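You operate a simulated robot arm through the tools that you are given. There is no shell and no other tool. Be economical: measure what you need, move in short steps, check, and stop when the job is done.

You run a simulated robot arm. Do the job below in one go: nothing can be reset, and whatever is moved stays where it is left.

## Task
Press the trolley lamp button to switch it on. Then take the paint pen from the shelf of the control post and put it on top of the black spacer block. Then fetch the green tag and stand it on top of the carton on the top of the nutrunner bench. Then fetch the orange tag and stand it on the top of the nutrunner bench. Then put the nut plate from the top of the nutrunner bench on top of the door latch there. Then put the wheel chock on the bottom shelf of the nutrunner bench. Then press the clips call button to switch it off. Then press the bolts call button to switch it on. Then put the seal roller on top of the black padded block. The order counts. Set down upright: green tag, orange tag, wheel chock.

The check looks at the end state, three seconds after you hand in, the way a careful person would. Anything else that was tipped, shoved, dropped, spilled or broken makes it a failure. A push-on lid holds only when it is set on centred and level and pressed home; a screw cap is set on level and turned clockwise until tight.

## Robot
A 7-joint arm with a three-finger gripper on a trunk, on a base that drives. Base frame: it is fixed to the floor where the robot stands at the start and does not move with it; the origin is under the middle of the robot, x ahead of it, y to its left, z up. Readings come in mm, rad, newtons and seconds.
With the tool pointing down near the work surface it reaches from about 480 to 940 mm from the robot's upright axis, wherever it stands. Its first joint turns from -2.897 to 2.897 rad. Places, roughly: black spacer block (5x5x7 cm) [500, 300, 900]; bolts call button [-2300, -12300, 1100]; bottom shelf of the nutrunner bench [-2100, -900, 200]; carton [-2250, -1250, 750]; clips call button [-2000, -12300, 1100]; door latch [-2000, -500, 750]; green tag [-2000, 250, 1000]; nut plate [-2250, -250, 750]; orange tag [-2000, 500, 1000]; padded block (7x9x7 cm) [-1500, -12500, 900]; paint pen [500, 250, 1000]; seal roller (5x4x18 cm) [-1600, -12800, 1000]; top of the nutrunner bench [-2200, -900, 800]; trolley lamp button [500, -100, 1300]; wheel chock (11x8x13 cm) [-2400, -500, 800]. Payload 2.69 kg.
The tool frame sits at the grasp point between the pads (the TCP): z along the fingers, y along the line on which they close. The tips reach 29 mm beyond it. Largest opening 120 mm; the body of the gripper starts 78 mm behind the TCP.
Orientation is that of the tool frame in the base frame, as [roll, pitch, yaw] about the fixed x, y, z axes, in that order (R = Rz(yaw) Ry(pitch) Rx(roll)). With the fingers straight down and closing along the base's y, the tool's x points along the base's -x, its y along +y and its z along -z.

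## Interface
- The arm moves only by the tool play_rows. Its argument "series" is a list of rows, each an object of numbers (a shift or turn left out is 0, a gripper value left out holds the last): "tx", "ty", "tz": the shift along the tool's x, y, z in mm; "ax", "ay", "az": the turn, a rotation vector about the tool's x, y, z in rad; "hand": the closure in counts, from 0 (fully open) to 255 (shut). In form: [{"tx": .., "ty": .., "tz": .., "ax": .., "ay": .., "az": .., "hand": ..}, ...]. A call has 1 to 20 rows; each row shifts and turns the commanded pose from where the row before left it, along the tool's axes as they then stand. Each row takes 0.2 s and may step no farther than 50 mm and 0.15 rad from the row before; otherwise, or with a gripper value out of range, the whole call is refused. A pose out of reach is approached as far as the arm can. The call stops where the force on the tool passes 40 N (or 10 N more than at its start, if that is more) or the arm is blocked; 0.2 s more then pass. The fingers move at their own pace and stop on an object; they squeeze with about 40 N. The grip force told is the motor's: it shows also when the fingers shut on nothing. Time passes only in rows, and 0.2 s behind the last, so rows that do not move let the fingers close. The reply holds the time, the measured pose of the TCP, the force on the tool along the base axes, the opening and the grip force, in the units named above and with some noise, with the torque about the TCP (base axes, N m) and any sound that the robot's microphone picked up.
- Cameras (640 x 400 px; columns grow to the right, rows downward): "scene" is now at [244.6, 20.3, 1331.6]; the picture's right is [0.20, -0.98, 0.00], its down [-0.51, -0.11, -0.85] and it looks along [0.84, 0.17, -0.52] (base axes); focal length 282 px, centre (320, 200). "wrist" rides on the gripper at [63, 0, -104] in the tool frame; the picture's right is [0.00, 1.00, 0.00], its down [-0.83, 0.00, -0.56] and it looks along [-0.56, 0.00, 0.83] (tool axes); focal length 275 px, centre (320, 200). There is no depth. A picture from a camera that has moved, and an enlarged one, comes with that camera's place and axes in the base frame and with its lens.
- snapshot(camera): a new picture of that camera. No time passes.
- lift_body(by): slides the trunk up (or, below 0, down) by that many mm; the arm and the scene camera ride with it, the base frame stays. It gives what a move gives, with no picture.
- drive_base(legs): drives the robot by 1 to 6 legs, each [ahead, left, turn to the left] in mm, mm and rad, along the robot's own axes; the way and the turn of a leg run together, so that a leg with both is an arc; at most 1500 mm and 3.142 rad a leg. The arm and the cameras ride along, it lands a little off, and it stops where it bumps. It gives what a move gives.
- head_to(pan, tilt): turns the head with the scene camera to pan (to the left, within 1.501 rad either way) and tilt (down, from -0.506 to 1.204), counted from straight ahead of the robot. It gives what a move gives.
- close_up(camera, box): a new picture of the part [left, top, right, bottom] of that camera's present view, enlarged. No time passes.
- job_done(): hands the job in; it is judged then, once.

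Go step by step. Nothing tells you exact positions but the pictures and the camera data: compare them with the known pose of the tool, close in by small moves and look again before you grip or let go. The budget is 217 turns and 202 pictures, counting those below and the enlarged ones. Unless the task says otherwise, let go and move clear before handing in, and close with one line.

The tools are called after "Call:" by a JSON object that holds its "method" and its "body". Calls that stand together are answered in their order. play_rows: Moves the arm, as the interface text tells. Its arguments: {"type":"object","properties":{"series":{"type":"array","items":{"type":"object","properties":{"tx":{"type":"number"},"ty":{"type":"number"},"tz":{"type":"number"},"ax":{"type":"number"},"ay":{"type":"number"},"az":{"type":"number"},"hand":{"type":"number"}}}}},"required":["series"]} The other tools are called the same way: lift_body (by) slides the trunk up or down; drive_base (legs) drives the base; head_to (pan, tilt) turns the head that bears the scene camera; snapshot (camera) takes a picture; close_up (camera, box) takes an enlarged picture of a part of a camera's view; job_done () hands the job in.

At the start:

```text
time_s: 0.0
tcp_pos: [523.9, 232.8, 1000.1]
ee_rot: [3.139, 0.0, -3.142]
contact_force: [1.4, 0.4, 0.1]
torque: [0.01, -0.05, -0.02]
grip_width: 120.0
gripper_force: 0.0
trunk travel left (down, up): [-575.0, 38.0]
robot x, y, heading: [-0.9, -2.8, -0.001]
head pan, tilt: [0.204, 0.55]
```

scene: 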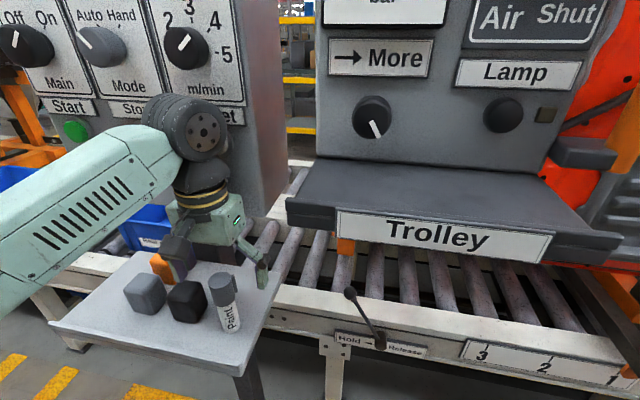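
wrist: 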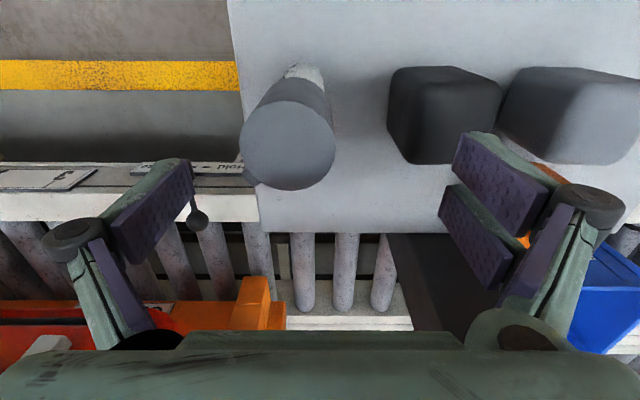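

The Lamp button is on the right-hand panel, and the pen and blocks are on the shelf below the gripper. I'll raise the arm and back off so I can turn the tool to point forward.

Call:
{"method": "play_rows", "body": {"series": [{"tz": -50, "hand": 255}, {"tz": -50}, {"tz": -20}]}}

Call:
{"method": "drive_base", "body": {"legs": [[-250, 0, 0]]}}

Call:
{"method": "head_to", "body": {"pan": 0.0, "tilt": 0.3}}

Call:
{"method": "snapshot", "body": {"camera": "scene"}}

```text
time_s: 0.8
tcp_pos: [475.8, 238.6, 1039.3]
ee_rot: [3.129, -0.19, 3.106]
contact_force: [0.2, -0.4, -0.6]
torque: [-0.02, -0.01, 0.0]
grip_width: 61.1
gripper_force: 1.8
trunk travel left (down, up): [-575.0, 38.0]
robot x, y, heading: [-9.5, -1.5, 0.011]
head pan, tilt: [0.204, 0.55]
stopped in row 3: the arm was blocked; the commanded pose is now the measured one
```

```text
time_s: 2.6
tcp_pos: [242.8, 230.6, 1039.9]
ee_rot: [3.121, -0.189, 3.097]
contact_force: [-0.9, -0.8, -0.2]
torque: [-0.05, -0.03, 0.0]
grip_width: 0.0
gripper_force: 28.7
trunk travel left (down, up): [-575.0, 38.0]
robot x, y, heading: [-249.9, -3.8, 0.009]
head pan, tilt: [0.204, 0.55]
```

```text
time_s: 3.4
tcp_pos: [242.1, 230.9, 1038.6]
ee_rot: [3.124, -0.19, 3.097]
contact_force: [0.1, 0.5, -0.4]
torque: [-0.01, 0.0, 0.01]
grip_width: 0.1
gripper_force: 29.1
trunk travel left (down, up): [-575.0, 38.0]
robot x, y, heading: [-251.0, -3.0, 0.012]
head pan, tilt: [0.0, 0.3]
```

```text
199 pictures are left
camera scene: at [-1.5, 2.8, 1354.5], right [0.01, -1.0, 0.0], down [-0.3, 0.0, -0.96], along [0.95, 0.01, -0.3], focal length 282 px, centre (320, 200)
```

scene: 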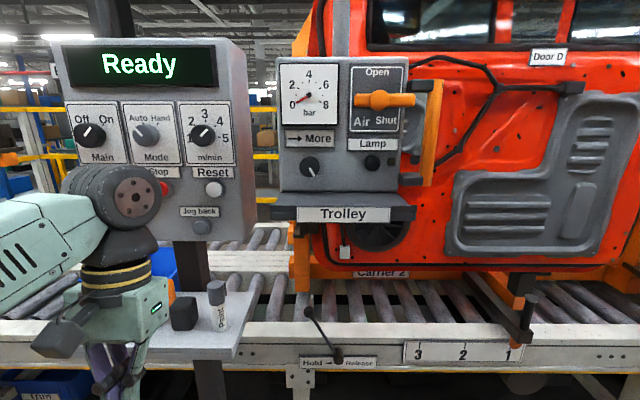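

Triangulating the two views puts the Lamp button near [535, -91, 1263], with the trolley shelf protruding below it to about x=423. I'll approach from above with the tool tilted 30° down from horizontal.

Call:
{"method": "play_rows", "body": {"series": [{"tz": -50}, {"tz": -50}, {"tz": -50}, {"ay": -0.138, "tx": -15, "ty": -35}, {"ay": -0.138, "tx": -15, "ty": -35}, {"ay": -0.138, "tx": -15, "ty": -35}, {"ay": -0.138, "tx": -15, "ty": -35}, {"ay": -0.138, "tx": -15, "ty": -35}, {"ay": -0.138, "tx": -15, "ty": -35}, {"ay": -0.138, "tx": -15, "ty": -35}, {"ay": -0.138, "tx": -15, "ty": -35}, {"ay": -0.138, "tx": -15, "ty": -35}]}}

Call:
{"method": "snapshot", "body": {"camera": "wrist"}}

Call:
{"method": "snapshot", "body": {"camera": "scene"}}

```text
time_s: 3.9
tcp_pos: [250.8, 241.1, 1062.3]
ee_rot: [-2.996, -0.149, 3.072]
contact_force: [-0.1, 0.1, 0.0]
torque: [0.03, -0.01, -0.02]
grip_width: 0.0
gripper_force: 28.4
out of reach, approached as far as the arm can: row 2
trunk travel left (down, up): [-575.0, 38.0]
robot x, y, heading: [-253.2, -2.4, 0.007]
head pan, tilt: [0.0, 0.3]
stopped in row 2: the arm was blocked; the commanded pose is now the measured one
```

```text
198 pictures are left
camera wrist: at [206.4, 259.5, 1172.7], right [0.04, 0.99, -0.14], down [0.91, 0.02, 0.42], along [0.42, -0.15, -0.9], focal length 275 px, centre (320, 200)
```

wrist: 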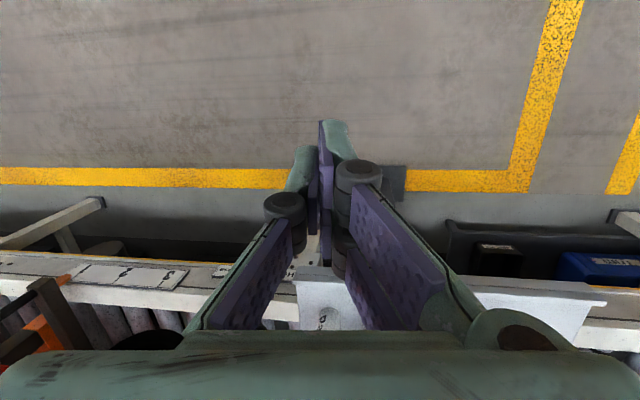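

```text
197 pictures are left
camera scene: at [-1.4, 2.8, 1354.5], right [0.01, -1.0, 0.0], down [-0.3, 0.0, -0.96], along [0.96, 0.01, -0.3], focal length 282 px, centre (320, 200)
```

scene: 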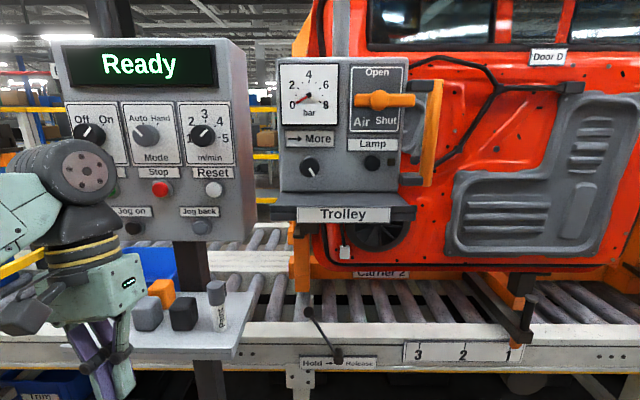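

The arm is limited when folded close and high, so I'll swing it sideways and outwards first, then rotate.

Call:
{"method": "play_rows", "body": {"series": [{"tx": -15, "ty": -45}, {"tx": -15, "ty": -45}, {"tx": -15, "ty": -45}, {"tx": -15, "ty": -45}, {"tx": -15, "ty": -45}, {"tx": -15, "ty": -45}, {"tx": -15, "ty": -45}]}}

Call:
{"method": "play_rows", "body": {"series": [{"ay": -0.138}, {"ay": -0.138}, {"ay": -0.138}, {"ay": -0.138}, {"ay": -0.138}, {"ay": -0.138}, {"ay": -0.138}, {"ay": -0.138}, {"ay": -0.138}]}}

```text
time_s: 5.5
tcp_pos: [339.7, -77.4, 1092.0]
ee_rot: [-3.0, -0.15, 3.077]
contact_force: [0.5, -0.1, 0.2]
torque: [0.02, -0.03, -0.01]
grip_width: 0.0
gripper_force: 28.2
trunk travel left (down, up): [-575.0, 38.0]
robot x, y, heading: [-249.8, -1.2, 0.006]
head pan, tilt: [0.0, 0.3]
```

```text
time_s: 7.5
tcp_pos: [347.8, -79.8, 1100.2]
ee_rot: [-2.85, 1.07, -2.928]
contact_force: [0.6, 0.8, 0.4]
torque: [-0.03, -0.03, 0.03]
grip_width: 0.0
gripper_force: 28.3
out of reach, approached as far as the arm can: row 9
trunk travel left (down, up): [-575.0, 38.0]
robot x, y, heading: [-248.6, -2.8, 0.003]
head pan, tilt: [0.0, 0.3]
```

Call:
{"method": "play_rows", "body": {"series": [{"tx": -40, "ty": -6, "tz": -21}, {"tx": -40, "ty": -6, "tz": -21}, {"tx": -41, "ty": -7, "tz": -21}, {"tx": -41, "ty": -7, "tz": -22}]}}

Call:
{"method": "snapshot", "body": {"camera": "scene"}}

```text
time_s: 8.5
tcp_pos: [346.8, -80.1, 1286.6]
ee_rot: [-2.835, 1.071, -2.921]
contact_force: [0.6, -0.2, 0.3]
torque: [-0.02, 0.02, -0.02]
grip_width: 0.0
gripper_force: 28.6
trunk travel left (down, up): [-575.0, 38.0]
robot x, y, heading: [-252.1, 2.2, 0.009]
head pan, tilt: [0.0, 0.3]
```

```text
196 pictures are left
camera scene: at [-1.5, 3.0, 1354.5], right [0.01, -1.0, 0.0], down [-0.3, 0.0, -0.96], along [0.96, 0.01, -0.3], focal length 282 px, centre (320, 200)
```

scene: 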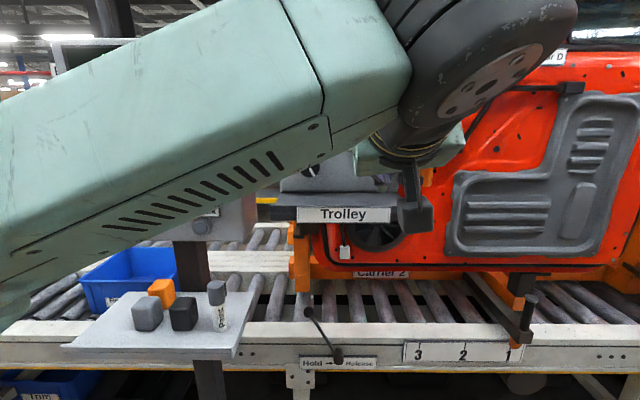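

The scene view is blocked by the forearm, so I'll check with the wrist camera.

Call:
{"method": "snapshot", "body": {"camera": "wrist"}}

```text
195 pictures are left
camera wrist: at [226.7, -74.1, 1277.5], right [0.05, 0.99, -0.15], down [-0.1, 0.15, 0.98], along [0.99, -0.03, 0.11], focal length 275 px, centre (320, 200)
```

wrist: 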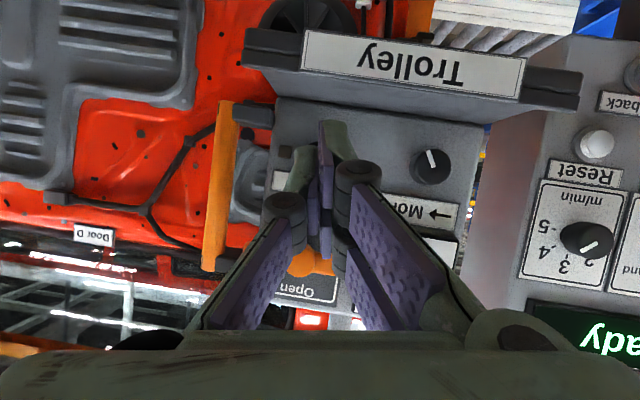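

Call:
{"method": "play_rows", "body": {"series": [{"tx": -15.6, "ty": -0.4, "tz": 37}, {"tx": -15.6, "ty": -0.4, "tz": 37}, {"tx": -15.6, "ty": -0.4, "tz": 37}]}}

Call:
{"method": "snapshot", "body": {"camera": "wrist"}}

Call:
{"method": "snapshot", "body": {"camera": "scene"}}

```text
time_s: 9.3
tcp_pos: [468.5, -87.3, 1275.0]
ee_rot: [-2.847, 1.072, -2.926]
contact_force: [0.6, 0.1, 0.4]
torque: [-0.02, 0.0, 0.02]
grip_width: 0.0
gripper_force: 28.3
trunk travel left (down, up): [-575.0, 38.0]
robot x, y, heading: [-251.9, -4.8, 0.007]
head pan, tilt: [0.0, 0.3]
```

```text
194 pictures are left
camera wrist: at [347.3, -83.1, 1267.5], right [0.04, 0.99, -0.14], down [-0.1, 0.15, 0.98], along [0.99, -0.03, 0.11], focal length 275 px, centre (320, 200)
```

wrist: 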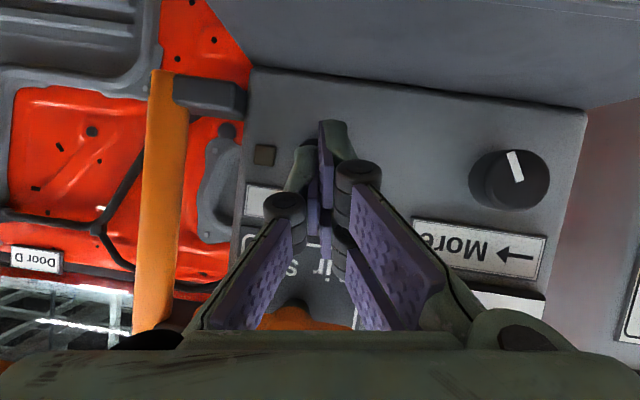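

```text
193 pictures are left
camera scene: at [-1.0, 2.9, 1354.4], right [0.01, -1.0, 0.0], down [-0.3, 0.0, -0.96], along [0.96, 0.01, -0.3], focal length 282 px, centre (320, 200)
```

scene: 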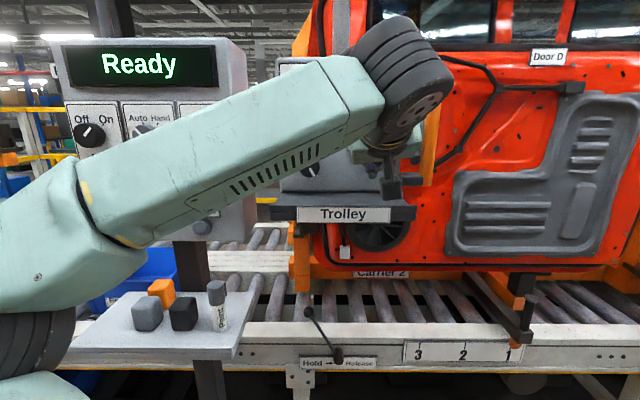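

The button lies right behind the fingertips. I'll push straight forward in small steps.

Call:
{"method": "play_rows", "body": {"series": [{"tx": -9.4, "ty": 0.9, "tz": 17.6}, {"tx": -4.7, "ty": 0.4, "tz": 8.8}, {"tx": -2.8, "ty": 0.3, "tz": 5.3}, {"tx": -2.3, "ty": 0.2, "tz": 4.4}, {"tx": -2.3, "ty": 0.2, "tz": 4.4}, {"tx": -2.3, "ty": 0.2, "tz": 4.4}]}}

Call:
{"method": "snapshot", "body": {"camera": "wrist"}}

```text
time_s: 10.7
tcp_pos: [511.3, -90.4, 1278.9]
ee_rot: [-2.848, 1.076, -2.931]
contact_force: [-39.2, 3.1, -2.0]
torque: [-0.11, 0.07, 0.17]
grip_width: 0.0
gripper_force: 28.6
trunk travel left (down, up): [-575.0, 38.0]
robot x, y, heading: [-253.0, 1.6, 0.006]
head pan, tilt: [0.0, 0.3]
heard: click
```

```text
192 pictures are left
camera wrist: at [391.2, -85.2, 1270.5], right [0.05, 0.99, -0.14], down [-0.1, 0.15, 0.98], along [0.99, -0.03, 0.11], focal length 275 px, centre (320, 200)
```

wrist: 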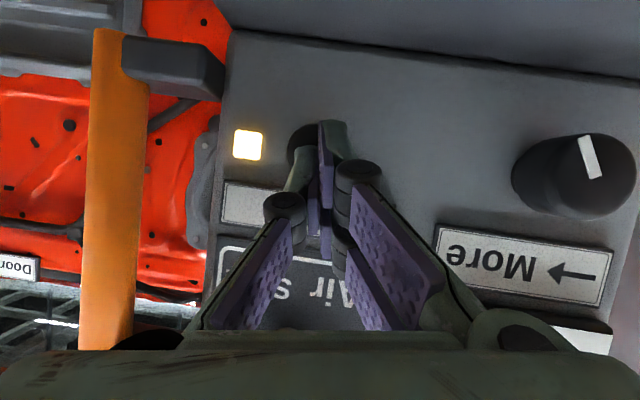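

The lamp is lit. I'll retract and return to a tool-down pose.

Call:
{"method": "play_rows", "body": {"series": [{"tx": 18, "ty": -1.7, "tz": -35}, {"tx": 18, "ty": -1.7, "tz": -35}, {"tx": 18, "ty": -1.7, "tz": -35}, {"tx": 18, "ty": -1.7, "tz": -35}, {"tx": 40, "ty": 6, "tz": 21}, {"tx": 40, "ty": 6, "tz": 21}, {"tx": 41, "ty": 7, "tz": 21}, {"tx": 41, "ty": 7, "tz": 22}, {"ay": 0.138}, {"ay": 0.138}, {"ay": 0.138}, {"ay": 0.138}, {"ay": 0.138}, {"ay": 0.138}, {"ay": 0.138}, {"ay": 0.106}]}}

Call:
{"method": "head_to", "body": {"pan": 0.35, "tilt": 0.5}}

Call:
{"method": "snapshot", "body": {"camera": "scene"}}

```text
time_s: 14.1
tcp_pos: [361.7, -87.3, 1094.1]
ee_rot: [-3.002, 0.016, 3.095]
contact_force: [-0.6, -0.6, 0.2]
torque: [0.01, 0.0, -0.01]
grip_width: 0.2
gripper_force: 28.7
trunk travel left (down, up): [-575.0, 38.0]
robot x, y, heading: [-253.0, -1.2, 0.003]
head pan, tilt: [0.0, 0.3]
```

```text
time_s: 14.9
tcp_pos: [360.2, -88.0, 1092.3]
ee_rot: [-3.004, 0.019, 3.098]
contact_force: [-0.2, -0.5, -0.1]
torque: [-0.01, -0.01, -0.01]
grip_width: 0.2
gripper_force: 28.4
trunk travel left (down, up): [-575.0, 38.0]
robot x, y, heading: [-249.6, -3.1, 0.011]
head pan, tilt: [0.351, 0.499]
```

```text
191 pictures are left
camera scene: at [-9.7, 34.1, 1336.2], right [0.35, -0.94, 0.0], down [-0.45, -0.17, -0.88], along [0.82, 0.31, -0.48], focal length 282 px, centre (320, 200)
```

scene: 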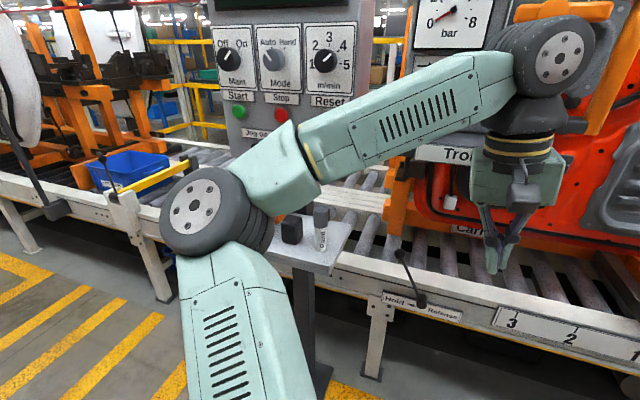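

Call:
{"method": "play_rows", "body": {"series": [{"ax": -0.137, "hand": 119}, {"az": -0.043}, {"tx": -20, "ty": 43, "tz": 3}, {"tx": -20, "ty": 43, "tz": 3}, {"tx": -20, "ty": 43, "tz": 3}, {"tx": -20, "ty": 43, "tz": 3}, {"tx": -20, "ty": 43, "tz": 3}, {"tx": -20, "ty": 43, "tz": 3}, {"tx": -25, "ty": 43, "tz": 3}]}}

Call:
{"method": "snapshot", "body": {"camera": "wrist"}}

Call:
{"method": "snapshot", "body": {"camera": "scene"}}

```text
time_s: 15.9
tcp_pos: [384.4, -32.9, 1089.0]
ee_rot: [-3.138, 0.013, 3.12]
contact_force: [-13.2, 0.3, 1.6]
torque: [0.07, -1.37, 0.18]
grip_width: 63.9
gripper_force: 0.1
trunk travel left (down, up): [-575.0, 38.0]
robot x, y, heading: [-252.5, -1.3, 0.003]
head pan, tilt: [0.351, 0.499]
stopped in row 4: the force on the tool passed its limit at 74 N (the readings are from after the stop); the commanded pose is now the measured one
```

```text
190 pictures are left
camera wrist: at [320.4, -30.8, 1192.5], right [0.02, 1.0, 0.0], down [0.82, -0.01, 0.57], along [0.57, -0.01, -0.82], focal length 275 px, centre (320, 200)
```

wrist: 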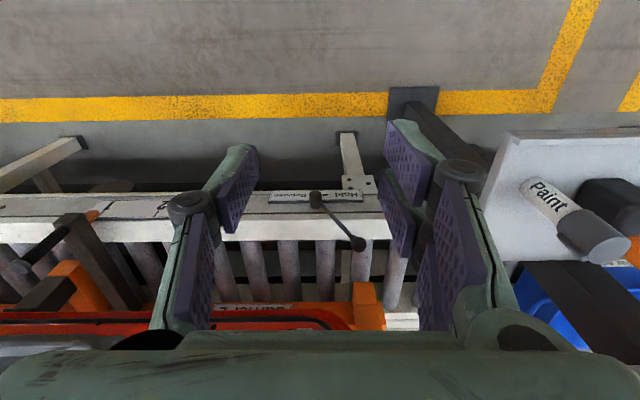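

```text
189 pictures are left
camera scene: at [-9.4, 34.1, 1336.1], right [0.35, -0.94, 0.0], down [-0.45, -0.17, -0.88], along [0.82, 0.31, -0.48], focal length 282 px, centre (320, 200)
```

scene: 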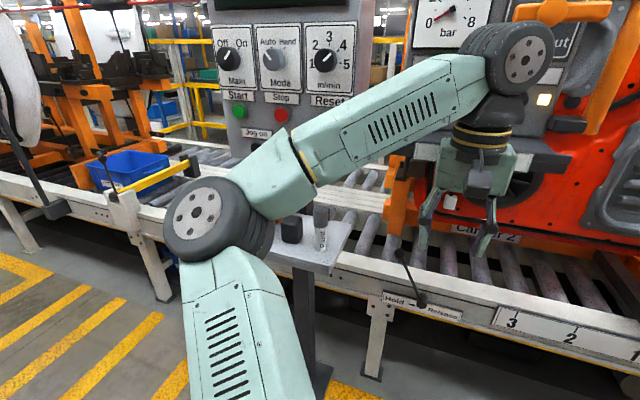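

The wrist touched the trolley shelf edge, so I'll back off, go sideways, and then move forward.

Call:
{"method": "play_rows", "body": {"series": [{"tx": 25}, {"tx": 20}, {"ty": 45}, {"ty": 45}, {"ty": 45}, {"ty": 45}, {"ty": 45}, {"ty": 30}]}}

Call:
{"method": "snapshot", "body": {"camera": "scene"}}

Call:
{"method": "snapshot", "body": {"camera": "wrist"}}

```text
time_s: 17.7
tcp_pos: [345.9, 223.6, 1089.6]
ee_rot: [-3.138, 0.012, 3.119]
contact_force: [-0.1, -0.4, -0.3]
torque: [-0.05, -0.02, 0.03]
grip_width: 64.1
gripper_force: 0.1
trunk travel left (down, up): [-575.0, 38.0]
robot x, y, heading: [-254.2, -1.9, 0.014]
head pan, tilt: [0.351, 0.499]
```

```text
188 pictures are left
camera scene: at [-9.8, 34.1, 1336.2], right [0.35, -0.94, 0.0], down [-0.45, -0.17, -0.88], along [0.82, 0.31, -0.48], focal length 282 px, centre (320, 200)
```

scene: 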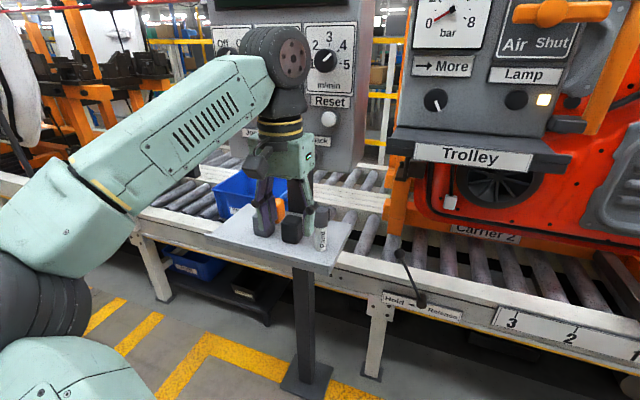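

```text
187 pictures are left
camera wrist: at [281.0, 225.3, 1191.5], right [0.02, 1.0, 0.0], down [0.82, -0.01, 0.57], along [0.57, -0.01, -0.82], focal length 275 px, centre (320, 200)
```

wrist: 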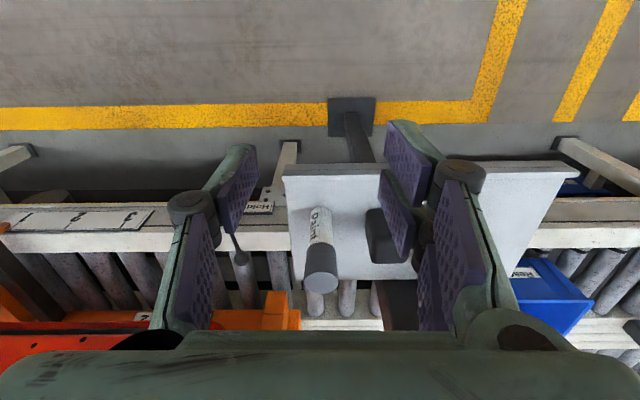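

Pen top triangulates to about [497, 220, 1020]. I'll move above it.

Call:
{"method": "play_rows", "body": {"series": [{"tx": -40}, {"tx": -40}, {"tx": -40}, {"tx": -31, "ty": 1, "tz": 4, "az": -0.022}]}}

Call:
{"method": "snapshot", "body": {"camera": "wrist"}}

Call:
{"method": "snapshot", "body": {"camera": "scene"}}

```text
time_s: 18.7
tcp_pos: [497.1, 220.9, 1086.5]
ee_rot: [-3.138, 0.012, -3.141]
contact_force: [0.1, 1.0, 0.0]
torque: [0.02, 0.04, -0.03]
grip_width: 63.8
gripper_force: 0.2
trunk travel left (down, up): [-575.0, 38.0]
robot x, y, heading: [-251.8, -2.3, 0.005]
head pan, tilt: [0.351, 0.499]
```

```text
186 pictures are left
camera wrist: at [433.5, 221.8, 1188.8], right [-0.01, 1.0, 0.0], down [0.82, 0.01, 0.57], along [0.57, 0.0, -0.82], focal length 275 px, centre (320, 200)
```

wrist: 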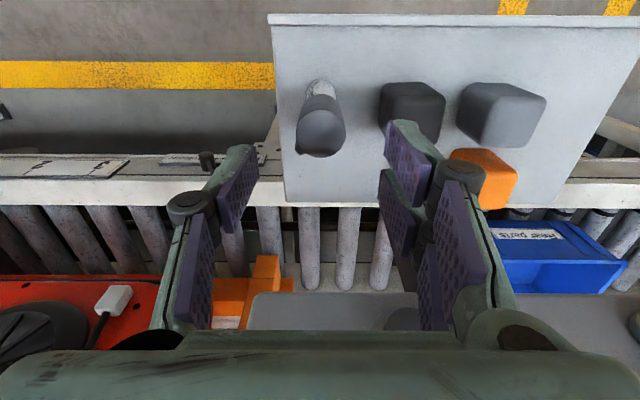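

```text
185 pictures are left
camera scene: at [-9.3, 33.9, 1336.1], right [0.35, -0.94, 0.0], down [-0.45, -0.17, -0.88], along [0.82, 0.31, -0.48], focal length 282 px, centre (320, 200)
```

scene: 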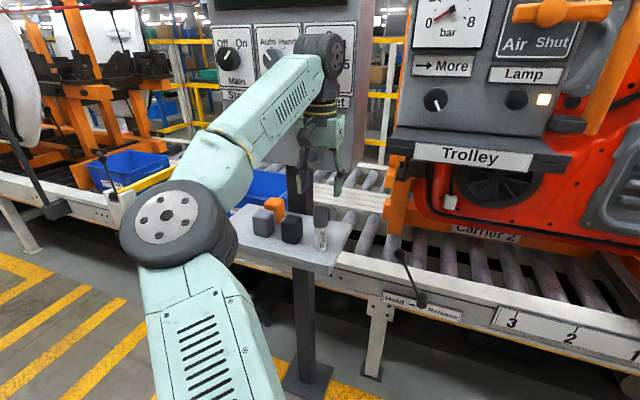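

Call:
{"method": "close_up", "body": {"camera": "scene", "box": [220, 180, 380, 280]}}

Call:
{"method": "close_up", "body": {"camera": "wrist", "box": [270, 40, 590, 240]}}

```text
4.00 times, centred on (300, 230) of scene
camera zoom: at [-9.3, 33.9, 1336.1], right [0.35, -0.94, 0.0], down [-0.45, -0.17, -0.88], along [0.82, 0.31, -0.48], focal length 1128 px, centre (400, 80)
```

zoom: 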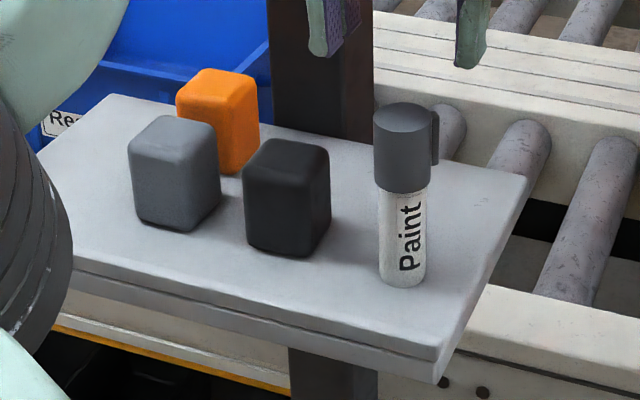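

```text
2.00 times, centred on (430, 140) of wrist
camera zoom: at [433.5, 221.8, 1188.8], right [-0.01, 1.0, 0.0], down [0.82, 0.01, 0.57], along [0.57, 0.0, -0.82], focal length 551 px, centre (100, 320)
```

zoom: 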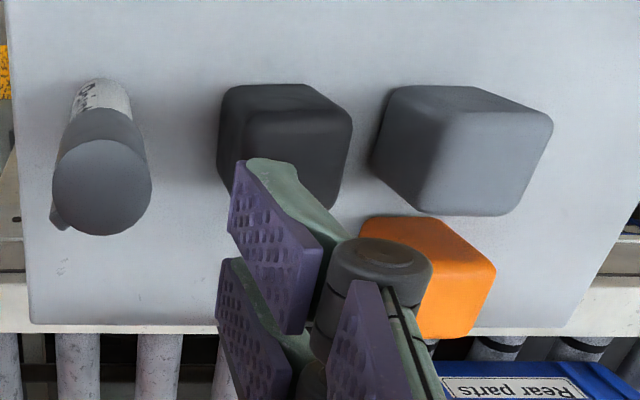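

The pen's clip is on its cap, so I'll grip the body low. I'm narrowing the opening to clear the black block and descending.

Call:
{"method": "play_rows", "body": {"series": [{"tx": -4, "ty": -1, "hand": 138}, {"tz": 45}, {"tz": 25}]}}

Call:
{"method": "snapshot", "body": {"camera": "wrist"}}

Call:
{"method": "close_up", "body": {"camera": "scene", "box": [220, 180, 380, 280]}}

```text
time_s: 19.5
tcp_pos: [501.7, 220.0, 1015.7]
ee_rot: [-3.138, 0.012, -3.139]
contact_force: [-0.4, 0.8, 0.3]
torque: [0.01, 0.03, 0.02]
grip_width: 55.0
gripper_force: 0.1
trunk travel left (down, up): [-575.0, 38.0]
robot x, y, heading: [-251.6, -4.1, 0.012]
head pan, tilt: [0.351, 0.499]
```

```text
182 pictures are left
camera wrist: at [438.4, 220.2, 1118.7], right [-0.01, 1.0, 0.0], down [0.82, 0.01, 0.57], along [0.57, 0.0, -0.82], focal length 275 px, centre (320, 200)
```

wrist: 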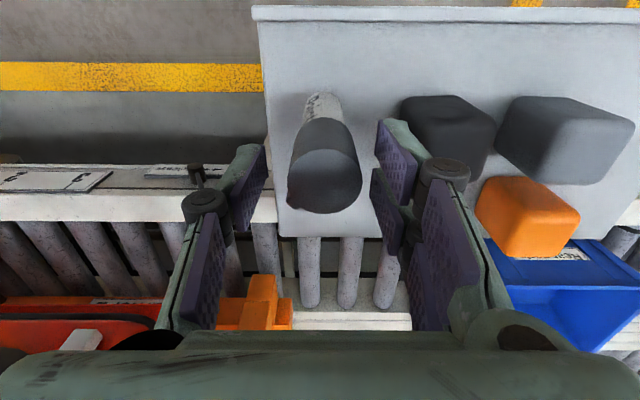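

```text
4.00 times, centred on (300, 230) of scene
camera zoom: at [-9.6, 34.1, 1336.2], right [0.35, -0.94, 0.0], down [-0.45, -0.17, -0.88], along [0.82, 0.31, -0.48], focal length 1128 px, centre (400, 80)
```

zoom: 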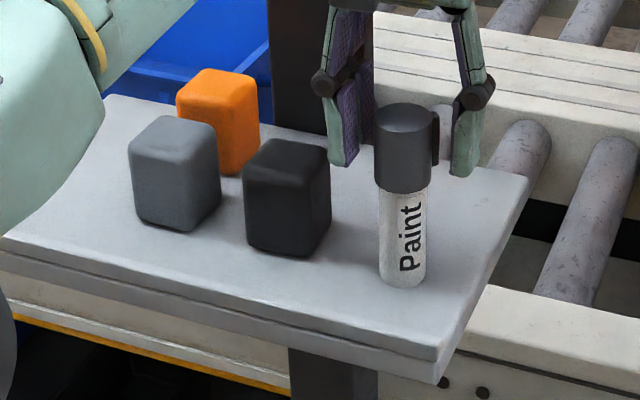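

Call:
{"method": "play_rows", "body": {"series": [{"tx": 2, "ty": 1.5, "tz": 20}, {"tz": 20}, {"tz": 15}, {"tz": 8}]}}

Call:
{"method": "snapshot", "body": {"camera": "wrist"}}

Call:
{"method": "close_up", "body": {"camera": "scene", "box": [220, 180, 380, 280]}}

```text
time_s: 20.5
tcp_pos: [500.5, 222.2, 952.2]
ee_rot: [-3.138, 0.013, -3.14]
contact_force: [0.3, -0.9, 0.4]
torque: [0.0, -0.01, -0.03]
grip_width: 55.0
gripper_force: 0.0
trunk travel left (down, up): [-575.0, 38.0]
robot x, y, heading: [-252.1, -2.4, 0.009]
head pan, tilt: [0.351, 0.499]
```

```text
180 pictures are left
camera wrist: at [436.5, 221.8, 1056.0], right [-0.01, 1.0, 0.0], down [0.82, 0.01, 0.57], along [0.57, 0.0, -0.82], focal length 275 px, centre (320, 200)
```

wrist: 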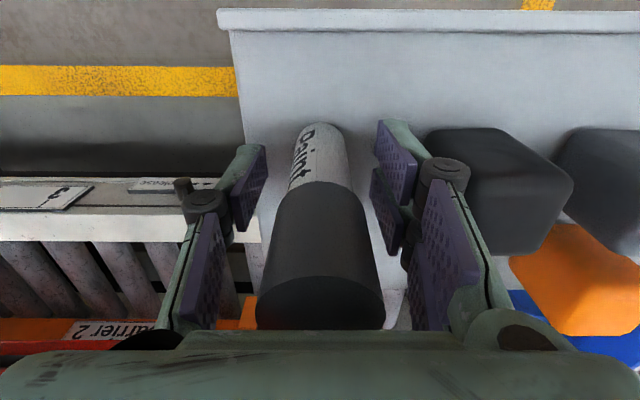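

```text
4.00 times, centred on (300, 230) of scene
camera zoom: at [-9.7, 34.0, 1336.2], right [0.35, -0.94, 0.0], down [-0.45, -0.17, -0.88], along [0.82, 0.31, -0.48], focal length 1128 px, centre (400, 80)
```

zoom: 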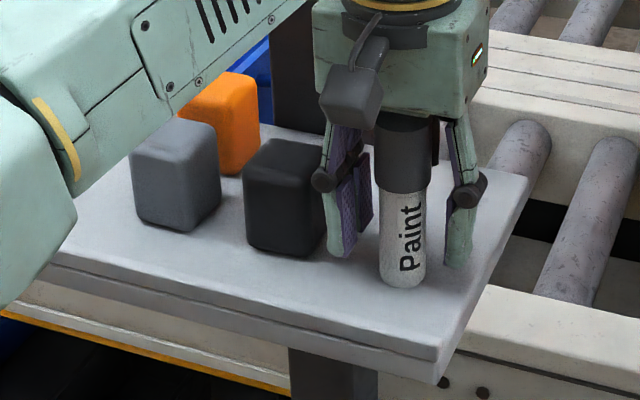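

The body is between the pads and the palm clears the cap. I'll grip and lift a little.

Call:
{"method": "play_rows", "body": {"series": [{"hand": 255}, {}, {}, {}, {"tz": -15}]}}

Call:
{"method": "snapshot", "body": {"camera": "wrist"}}

```text
time_s: 21.7
tcp_pos: [499.9, 220.5, 967.9]
ee_rot: [-3.136, 0.013, 3.141]
contact_force: [-0.3, 0.0, 0.2]
torque: [-0.02, -0.01, 0.02]
grip_width: 26.8
gripper_force: 40.3
trunk travel left (down, up): [-575.0, 38.0]
robot x, y, heading: [-251.0, 2.5, 0.004]
head pan, tilt: [0.351, 0.499]
```

```text
178 pictures are left
camera wrist: at [436.5, 221.6, 1070.9], right [0.0, 1.0, 0.0], down [0.82, 0.01, 0.57], along [0.57, 0.0, -0.82], focal length 275 px, centre (320, 200)
```

wrist: 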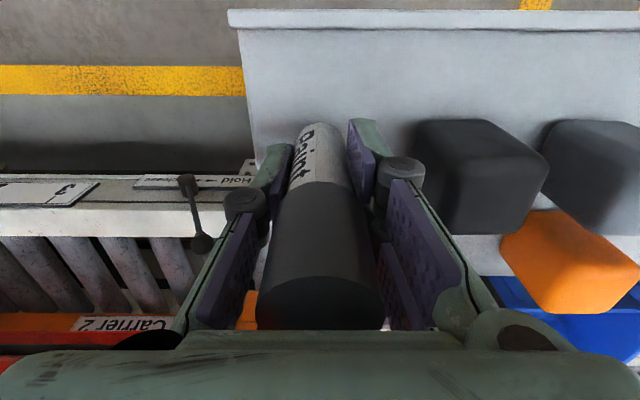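

Call:
{"method": "play_rows", "body": {"series": [{"tz": -40}, {"tz": -40}]}}

Call:
{"method": "close_up", "body": {"camera": "wrist", "box": [340, 60, 580, 210]}}

Call:
{"method": "close_up", "body": {"camera": "scene", "box": [220, 180, 380, 280]}}

```text
time_s: 22.3
tcp_pos: [498.1, 221.7, 1047.5]
ee_rot: [-3.137, 0.014, -3.139]
contact_force: [-0.2, -0.5, -0.4]
torque: [-0.04, -0.02, 0.01]
grip_width: 27.0
gripper_force: 39.7
trunk travel left (down, up): [-575.0, 38.0]
robot x, y, heading: [-250.4, -0.0, 0.009]
head pan, tilt: [0.351, 0.499]
```

```text
2.67 times, centred on (460, 135) of wrist
camera zoom: at [434.8, 221.7, 1151.2], right [-0.01, 1.0, 0.0], down [0.82, 0.01, 0.57], along [0.57, 0.0, -0.82], focal length 734 px, centre (-53, 373)
```

zoom: 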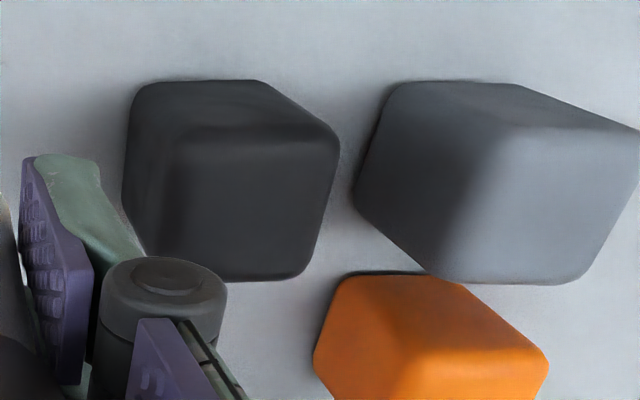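

```text
4.00 times, centred on (300, 230) of scene
camera zoom: at [-10.0, 33.8, 1336.2], right [0.35, -0.94, 0.0], down [-0.45, -0.17, -0.88], along [0.82, 0.31, -0.48], focal length 1128 px, centre (400, 80)
```

zoom: 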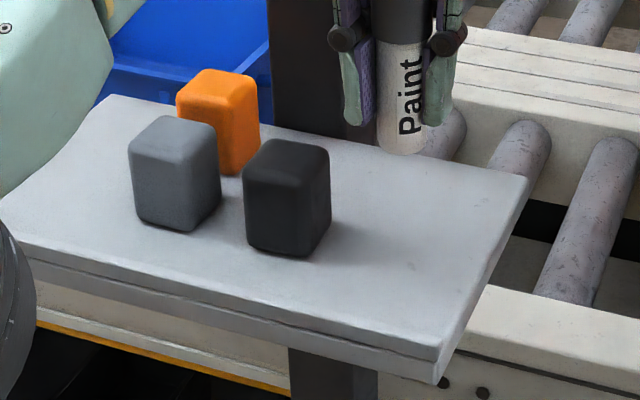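

The block top centre is about [507, 301, 967], and the pen base hangs roughly 55 mm below the TCP. I'll move over the block.

Call:
{"method": "play_rows", "body": {"series": [{"tz": -15}, {"ty": 40, "tx": -3}, {"ty": 39.5, "tx": -3}, {}]}}

Call:
{"method": "snapshot", "body": {"camera": "wrist"}}

Call:
{"method": "close_up", "body": {"camera": "scene", "box": [220, 160, 380, 260]}}

```text
time_s: 23.3
tcp_pos: [487.7, 277.3, 1051.3]
ee_rot: [-3.137, 0.014, -3.138]
contact_force: [-0.8, 0.3, -0.7]
torque: [-0.02, -0.02, 0.0]
grip_width: 27.0
gripper_force: 40.2
out of reach, approached as far as the arm can: row 3
trunk travel left (down, up): [-575.0, 38.0]
robot x, y, heading: [-253.1, -1.8, 0.007]
head pan, tilt: [0.351, 0.499]
```

```text
175 pictures are left
camera wrist: at [423.1, 277.0, 1154.6], right [-0.01, 1.0, 0.0], down [0.82, 0.01, 0.57], along [0.57, 0.0, -0.82], focal length 275 px, centre (320, 200)
```

wrist: 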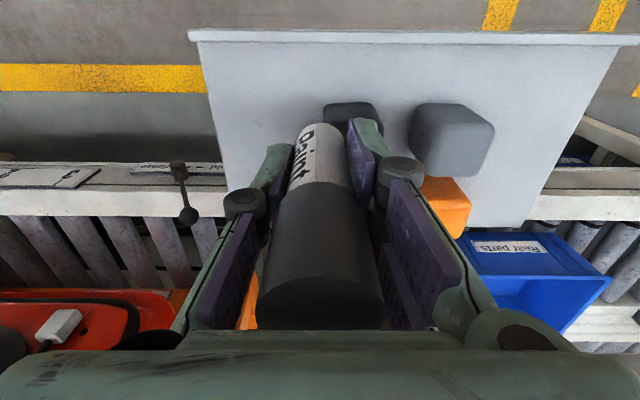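

```text
4.00 times, centred on (300, 210) of scene
camera zoom: at [-9.6, 33.9, 1336.1], right [0.35, -0.94, 0.0], down [-0.45, -0.17, -0.88], along [0.82, 0.31, -0.48], focal length 1128 px, centre (400, 160)
```

zoom: 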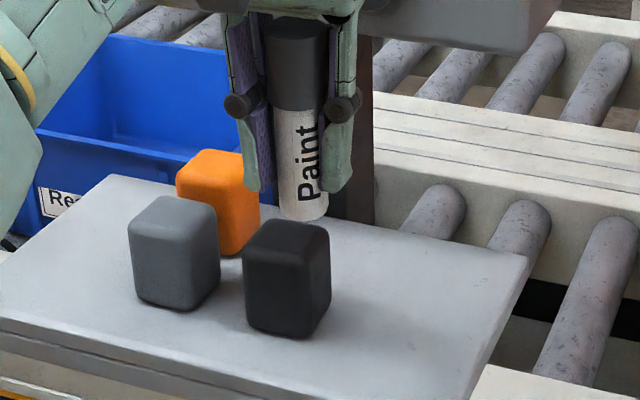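

Out of reach at this height, so I'll pull back a bit and drive the base forward.

Call:
{"method": "play_rows", "body": {"series": [{"tx": 40, "tz": -5}, {"tx": 40, "tz": -5}]}}

Call:
{"method": "drive_base", "body": {"legs": [[95, 20, 0]]}}

```text
time_s: 23.9
tcp_pos: [407.5, 276.5, 1059.9]
ee_rot: [-3.137, 0.015, 3.139]
contact_force: [0.0, -0.3, -0.3]
torque: [0.02, -0.01, -0.01]
grip_width: 26.9
gripper_force: 40.3
trunk travel left (down, up): [-575.0, 38.0]
robot x, y, heading: [-253.3, -0.5, 0.01]
head pan, tilt: [0.351, 0.499]
```

```text
time_s: 25.0
tcp_pos: [503.0, 297.8, 1059.3]
ee_rot: [-3.137, 0.012, -3.14]
contact_force: [0.3, 0.4, -1.3]
torque: [-0.02, 0.0, 0.02]
grip_width: 26.9
gripper_force: 39.8
trunk travel left (down, up): [-575.0, 38.0]
robot x, y, heading: [-160.1, 19.7, 0.008]
head pan, tilt: [0.351, 0.499]
```

Call:
{"method": "play_rows", "body": {"series": [{"ty": 3, "tz": 10}, {"tz": 10}]}}

Call:
{"method": "snapshot", "body": {"camera": "wrist"}}

Call:
{"method": "snapshot", "body": {"camera": "scene"}}

```text
time_s: 25.6
tcp_pos: [503.1, 300.6, 1039.0]
ee_rot: [-3.138, 0.011, -3.141]
contact_force: [-0.2, 1.0, -0.3]
torque: [0.01, 0.01, 0.03]
grip_width: 26.8
gripper_force: 40.4
trunk travel left (down, up): [-575.0, 38.0]
robot x, y, heading: [-156.0, 18.2, 0.008]
head pan, tilt: [0.351, 0.499]
```

```text
173 pictures are left
camera wrist: at [439.2, 300.3, 1142.7], right [-0.01, 1.0, 0.0], down [0.82, 0.01, 0.57], along [0.57, 0.0, -0.82], focal length 275 px, centre (320, 200)
```

wrist: 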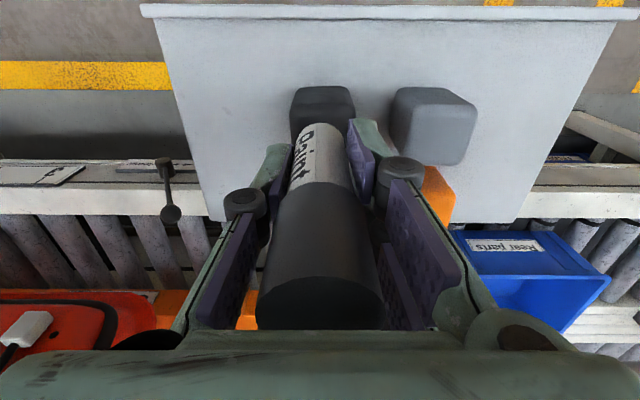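

```text
172 pictures are left
camera scene: at [85.1, 54.8, 1336.2], right [0.35, -0.94, 0.0], down [-0.45, -0.17, -0.88], along [0.82, 0.31, -0.48], focal length 282 px, centre (320, 200)
```

scene: 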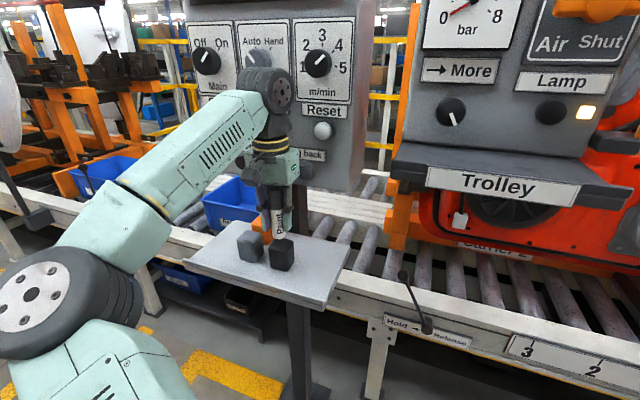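

Call:
{"method": "close_up", "body": {"camera": "scene", "box": [220, 190, 348, 270]}}

Call:
{"method": "close_up", "body": {"camera": "wrist", "box": [240, 60, 400, 160]}}

```text
5.00 times, centred on (284, 230) of scene
camera zoom: at [85.1, 54.8, 1336.2], right [0.35, -0.94, 0.0], down [-0.45, -0.17, -0.88], along [0.82, 0.31, -0.48], focal length 1410 px, centre (500, 50)
```

zoom: 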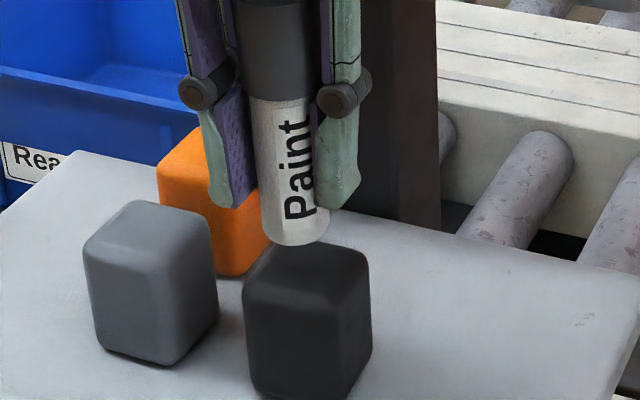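

```text
4.00 times, centred on (320, 110) of wrist
camera zoom: at [439.2, 300.3, 1142.7], right [-0.01, 1.0, 0.0], down [0.82, 0.01, 0.57], along [0.57, 0.0, -0.82], focal length 1101 px, centre (320, 560)
```

zoom: 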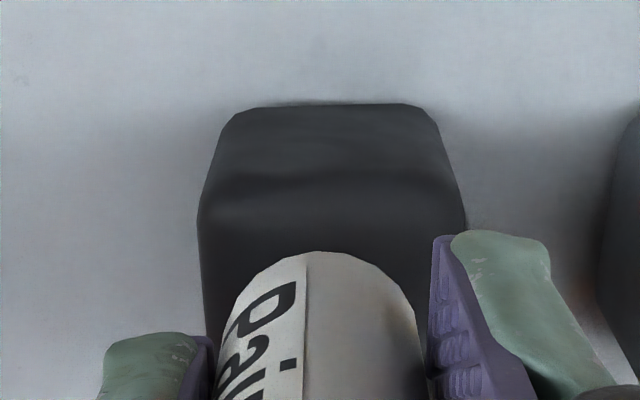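

Call:
{"method": "play_rows", "body": {"series": [{"tx": -6, "ty": 1, "tz": 10}, {}]}}

Call:
{"method": "close_up", "body": {"camera": "scene", "box": [220, 190, 348, 270]}}

Call:
{"method": "close_up", "body": {"camera": "wrist", "box": [240, 60, 400, 160]}}

```text
time_s: 26.2
tcp_pos: [509.5, 300.7, 1029.3]
ee_rot: [-3.137, 0.013, -3.14]
contact_force: [-0.6, 0.7, -0.3]
torque: [0.04, 0.02, 0.0]
grip_width: 27.0
gripper_force: 40.3
trunk travel left (down, up): [-575.0, 38.0]
robot x, y, heading: [-157.4, 19.7, 0.008]
head pan, tilt: [0.351, 0.499]
```

```text
5.00 times, centred on (284, 230) of scene
camera zoom: at [85.1, 54.8, 1336.2], right [0.35, -0.94, 0.0], down [-0.45, -0.17, -0.88], along [0.82, 0.31, -0.48], focal length 1410 px, centre (500, 50)
```

zoom: 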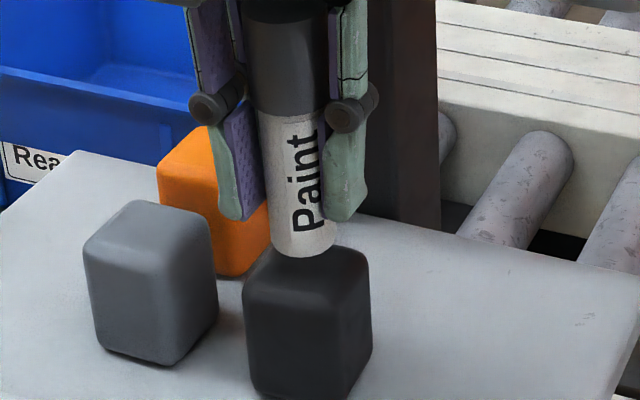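

```text
4.00 times, centred on (320, 110) of wrist
camera zoom: at [445.3, 300.9, 1132.4], right [-0.01, 1.0, 0.0], down [0.82, 0.01, 0.57], along [0.57, 0.0, -0.82], focal length 1101 px, centre (320, 560)
```

zoom: 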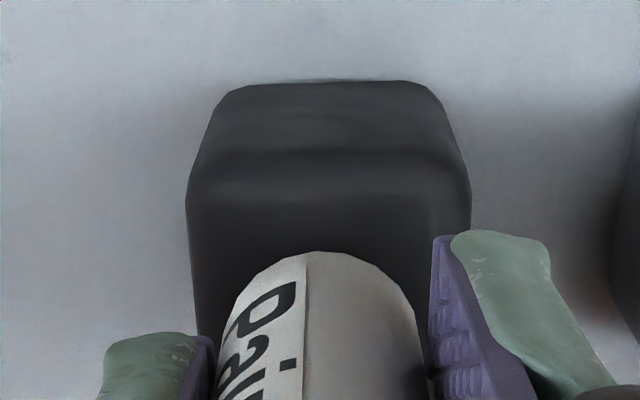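

Call:
{"method": "play_rows", "body": {"series": [{"tx": 3, "tz": 4}, {"tz": 3}, {}]}}

Call:
{"method": "play_rows", "body": {"series": [{"tz": 2}, {}]}}

Call:
{"method": "close_up", "body": {"camera": "scene", "box": [220, 190, 348, 270]}}

```text
time_s: 27.0
tcp_pos: [504.5, 301.4, 1022.7]
ee_rot: [-3.138, 0.012, -3.141]
contact_force: [0.7, 0.2, 0.0]
torque: [0.04, 0.0, -0.01]
grip_width: 26.7
gripper_force: 39.7
trunk travel left (down, up): [-575.0, 38.0]
robot x, y, heading: [-154.1, 20.0, 0.004]
head pan, tilt: [0.351, 0.499]
```

```text
time_s: 27.6
tcp_pos: [505.6, 300.9, 1021.3]
ee_rot: [-3.137, 0.013, -3.14]
contact_force: [-0.2, 0.6, -1.0]
torque: [-0.02, 0.0, -0.01]
grip_width: 27.2
gripper_force: 40.1
trunk travel left (down, up): [-575.0, 38.0]
robot x, y, heading: [-156.1, 21.7, 0.008]
head pan, tilt: [0.351, 0.499]
```

```text
5.00 times, centred on (284, 230) of scene
camera zoom: at [85.1, 54.8, 1336.2], right [0.35, -0.94, 0.0], down [-0.45, -0.17, -0.88], along [0.82, 0.31, -0.48], focal length 1410 px, centre (500, 50)
```

zoom: 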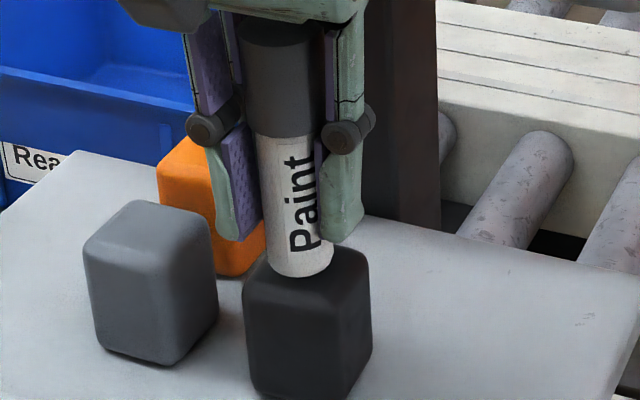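

Call:
{"method": "play_rows", "body": {"series": [{"tz": 2}, {}]}}

Call:
{"method": "play_rows", "body": {"series": [{"tz": 2}, {}]}}

Call:
{"method": "play_rows", "body": {"series": [{"tz": 2}, {}]}}

```text
time_s: 28.2
tcp_pos: [506.2, 301.0, 1018.8]
ee_rot: [-3.138, 0.012, 3.141]
contact_force: [0.0, -0.2, -0.6]
torque: [-0.01, 0.02, 0.02]
grip_width: 26.8
gripper_force: 40.1
trunk travel left (down, up): [-575.0, 38.0]
robot x, y, heading: [-158.0, 20.0, 0.008]
head pan, tilt: [0.351, 0.499]
```

```text
time_s: 28.8
tcp_pos: [505.9, 301.6, 1016.5]
ee_rot: [-3.136, 0.012, -3.14]
contact_force: [0.7, 0.2, 0.5]
torque: [-0.03, 0.02, -0.01]
grip_width: 27.1
gripper_force: 40.1
trunk travel left (down, up): [-575.0, 38.0]
robot x, y, heading: [-159.6, 21.8, 0.01]
head pan, tilt: [0.351, 0.499]
```

```text
time_s: 29.4
tcp_pos: [506.0, 301.9, 1014.5]
ee_rot: [-3.138, 0.013, -3.139]
contact_force: [0.9, -0.1, 1.9]
torque: [0.02, 0.02, 0.02]
grip_width: 26.8
gripper_force: 40.0
trunk travel left (down, up): [-575.0, 38.0]
robot x, y, heading: [-159.7, 21.0, 0.006]
head pan, tilt: [0.351, 0.499]
```

Call:
{"method": "play_rows", "body": {"series": [{"tz": 1.5}, {}]}}

Call:
{"method": "close_up", "body": {"camera": "scene", "box": [220, 190, 348, 270]}}

Call:
{"method": "close_up", "body": {"camera": "wrist", "box": [240, 60, 400, 160]}}

```text
time_s: 30.0
tcp_pos: [505.5, 302.0, 1015.0]
ee_rot: [-3.138, 0.016, -3.141]
contact_force: [2.0, 1.7, 12.8]
torque: [0.08, -0.04, -0.02]
grip_width: 27.0
gripper_force: 39.8
trunk travel left (down, up): [-575.0, 38.0]
robot x, y, heading: [-153.7, 16.2, 0.01]
head pan, tilt: [0.351, 0.499]
```

```text
5.00 times, centred on (284, 230) of scene
camera zoom: at [84.3, 54.5, 1336.5], right [0.35, -0.94, 0.0], down [-0.45, -0.17, -0.88], along [0.82, 0.31, -0.48], focal length 1410 px, centre (500, 50)
```

zoom: 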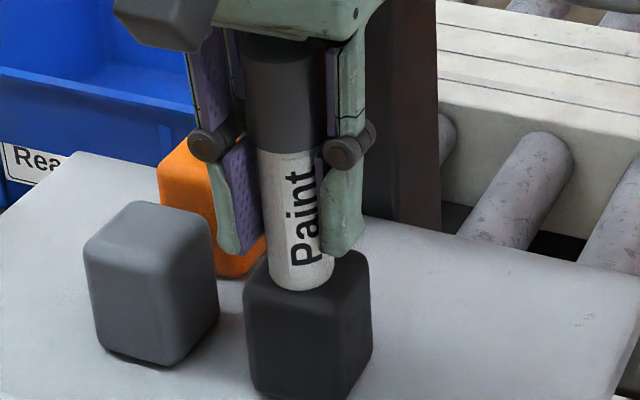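

```text
4.00 times, centred on (320, 110) of wrist
camera zoom: at [441.6, 301.2, 1117.5], right [-0.01, 1.0, 0.0], down [0.82, 0.01, 0.57], along [0.57, 0.0, -0.82], focal length 1101 px, centre (320, 560)
```

zoom: 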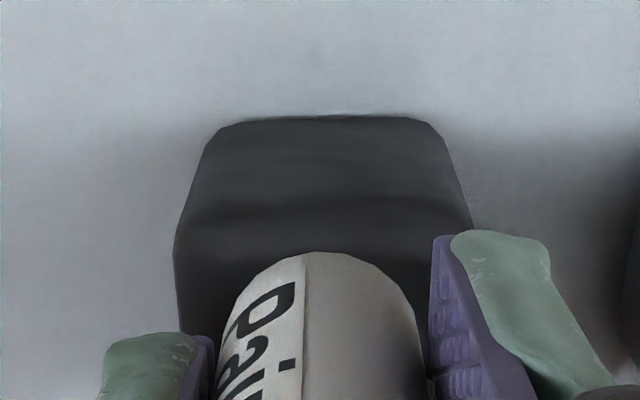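

Contact felt, and the pen base sits within the block top. I'll release and rise.

Call:
{"method": "play_rows", "body": {"series": [{"tz": -1}, {"hand": 225}, {"hand": 200}, {"hand": 140}, {}, {"hand": 100}, {"tz": -20}, {"tz": -40}, {"tz": -40}]}}

Call:
{"method": "snapshot", "body": {"camera": "scene"}}

Call:
{"method": "close_up", "body": {"camera": "scene", "box": [220, 190, 348, 270]}}

```text
time_s: 32.0
tcp_pos: [504.7, 301.2, 1115.0]
ee_rot: [-3.138, 0.013, -3.141]
contact_force: [-0.5, 0.4, 0.6]
torque: [0.0, -0.01, 0.0]
grip_width: 73.0
gripper_force: 0.1
trunk travel left (down, up): [-575.0, 38.0]
robot x, y, heading: [-156.8, 16.6, 0.012]
head pan, tilt: [0.351, 0.499]
```

```text
164 pictures are left
camera scene: at [84.8, 54.4, 1336.2], right [0.35, -0.94, 0.0], down [-0.45, -0.17, -0.88], along [0.82, 0.31, -0.48], focal length 282 px, centre (320, 200)
```

scene: 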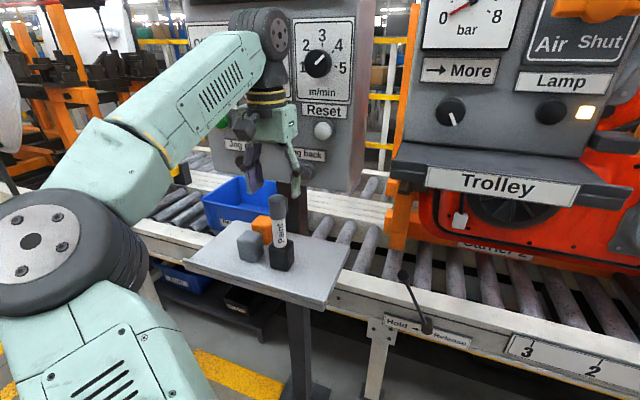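

```text
5.00 times, centred on (284, 230) of scene
camera zoom: at [84.8, 54.4, 1336.2], right [0.35, -0.94, 0.0], down [-0.45, -0.17, -0.88], along [0.82, 0.31, -0.48], focal length 1410 px, centre (500, 50)
```

zoom: 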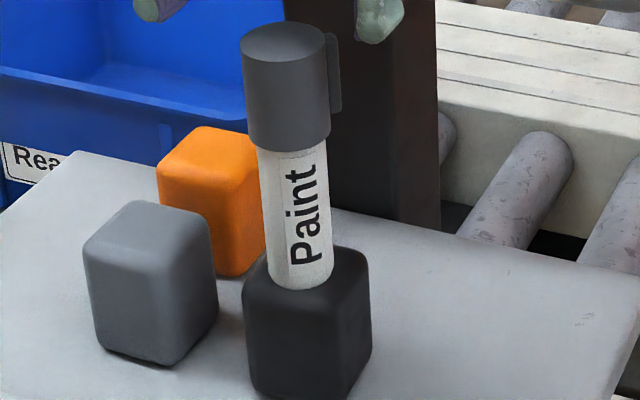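

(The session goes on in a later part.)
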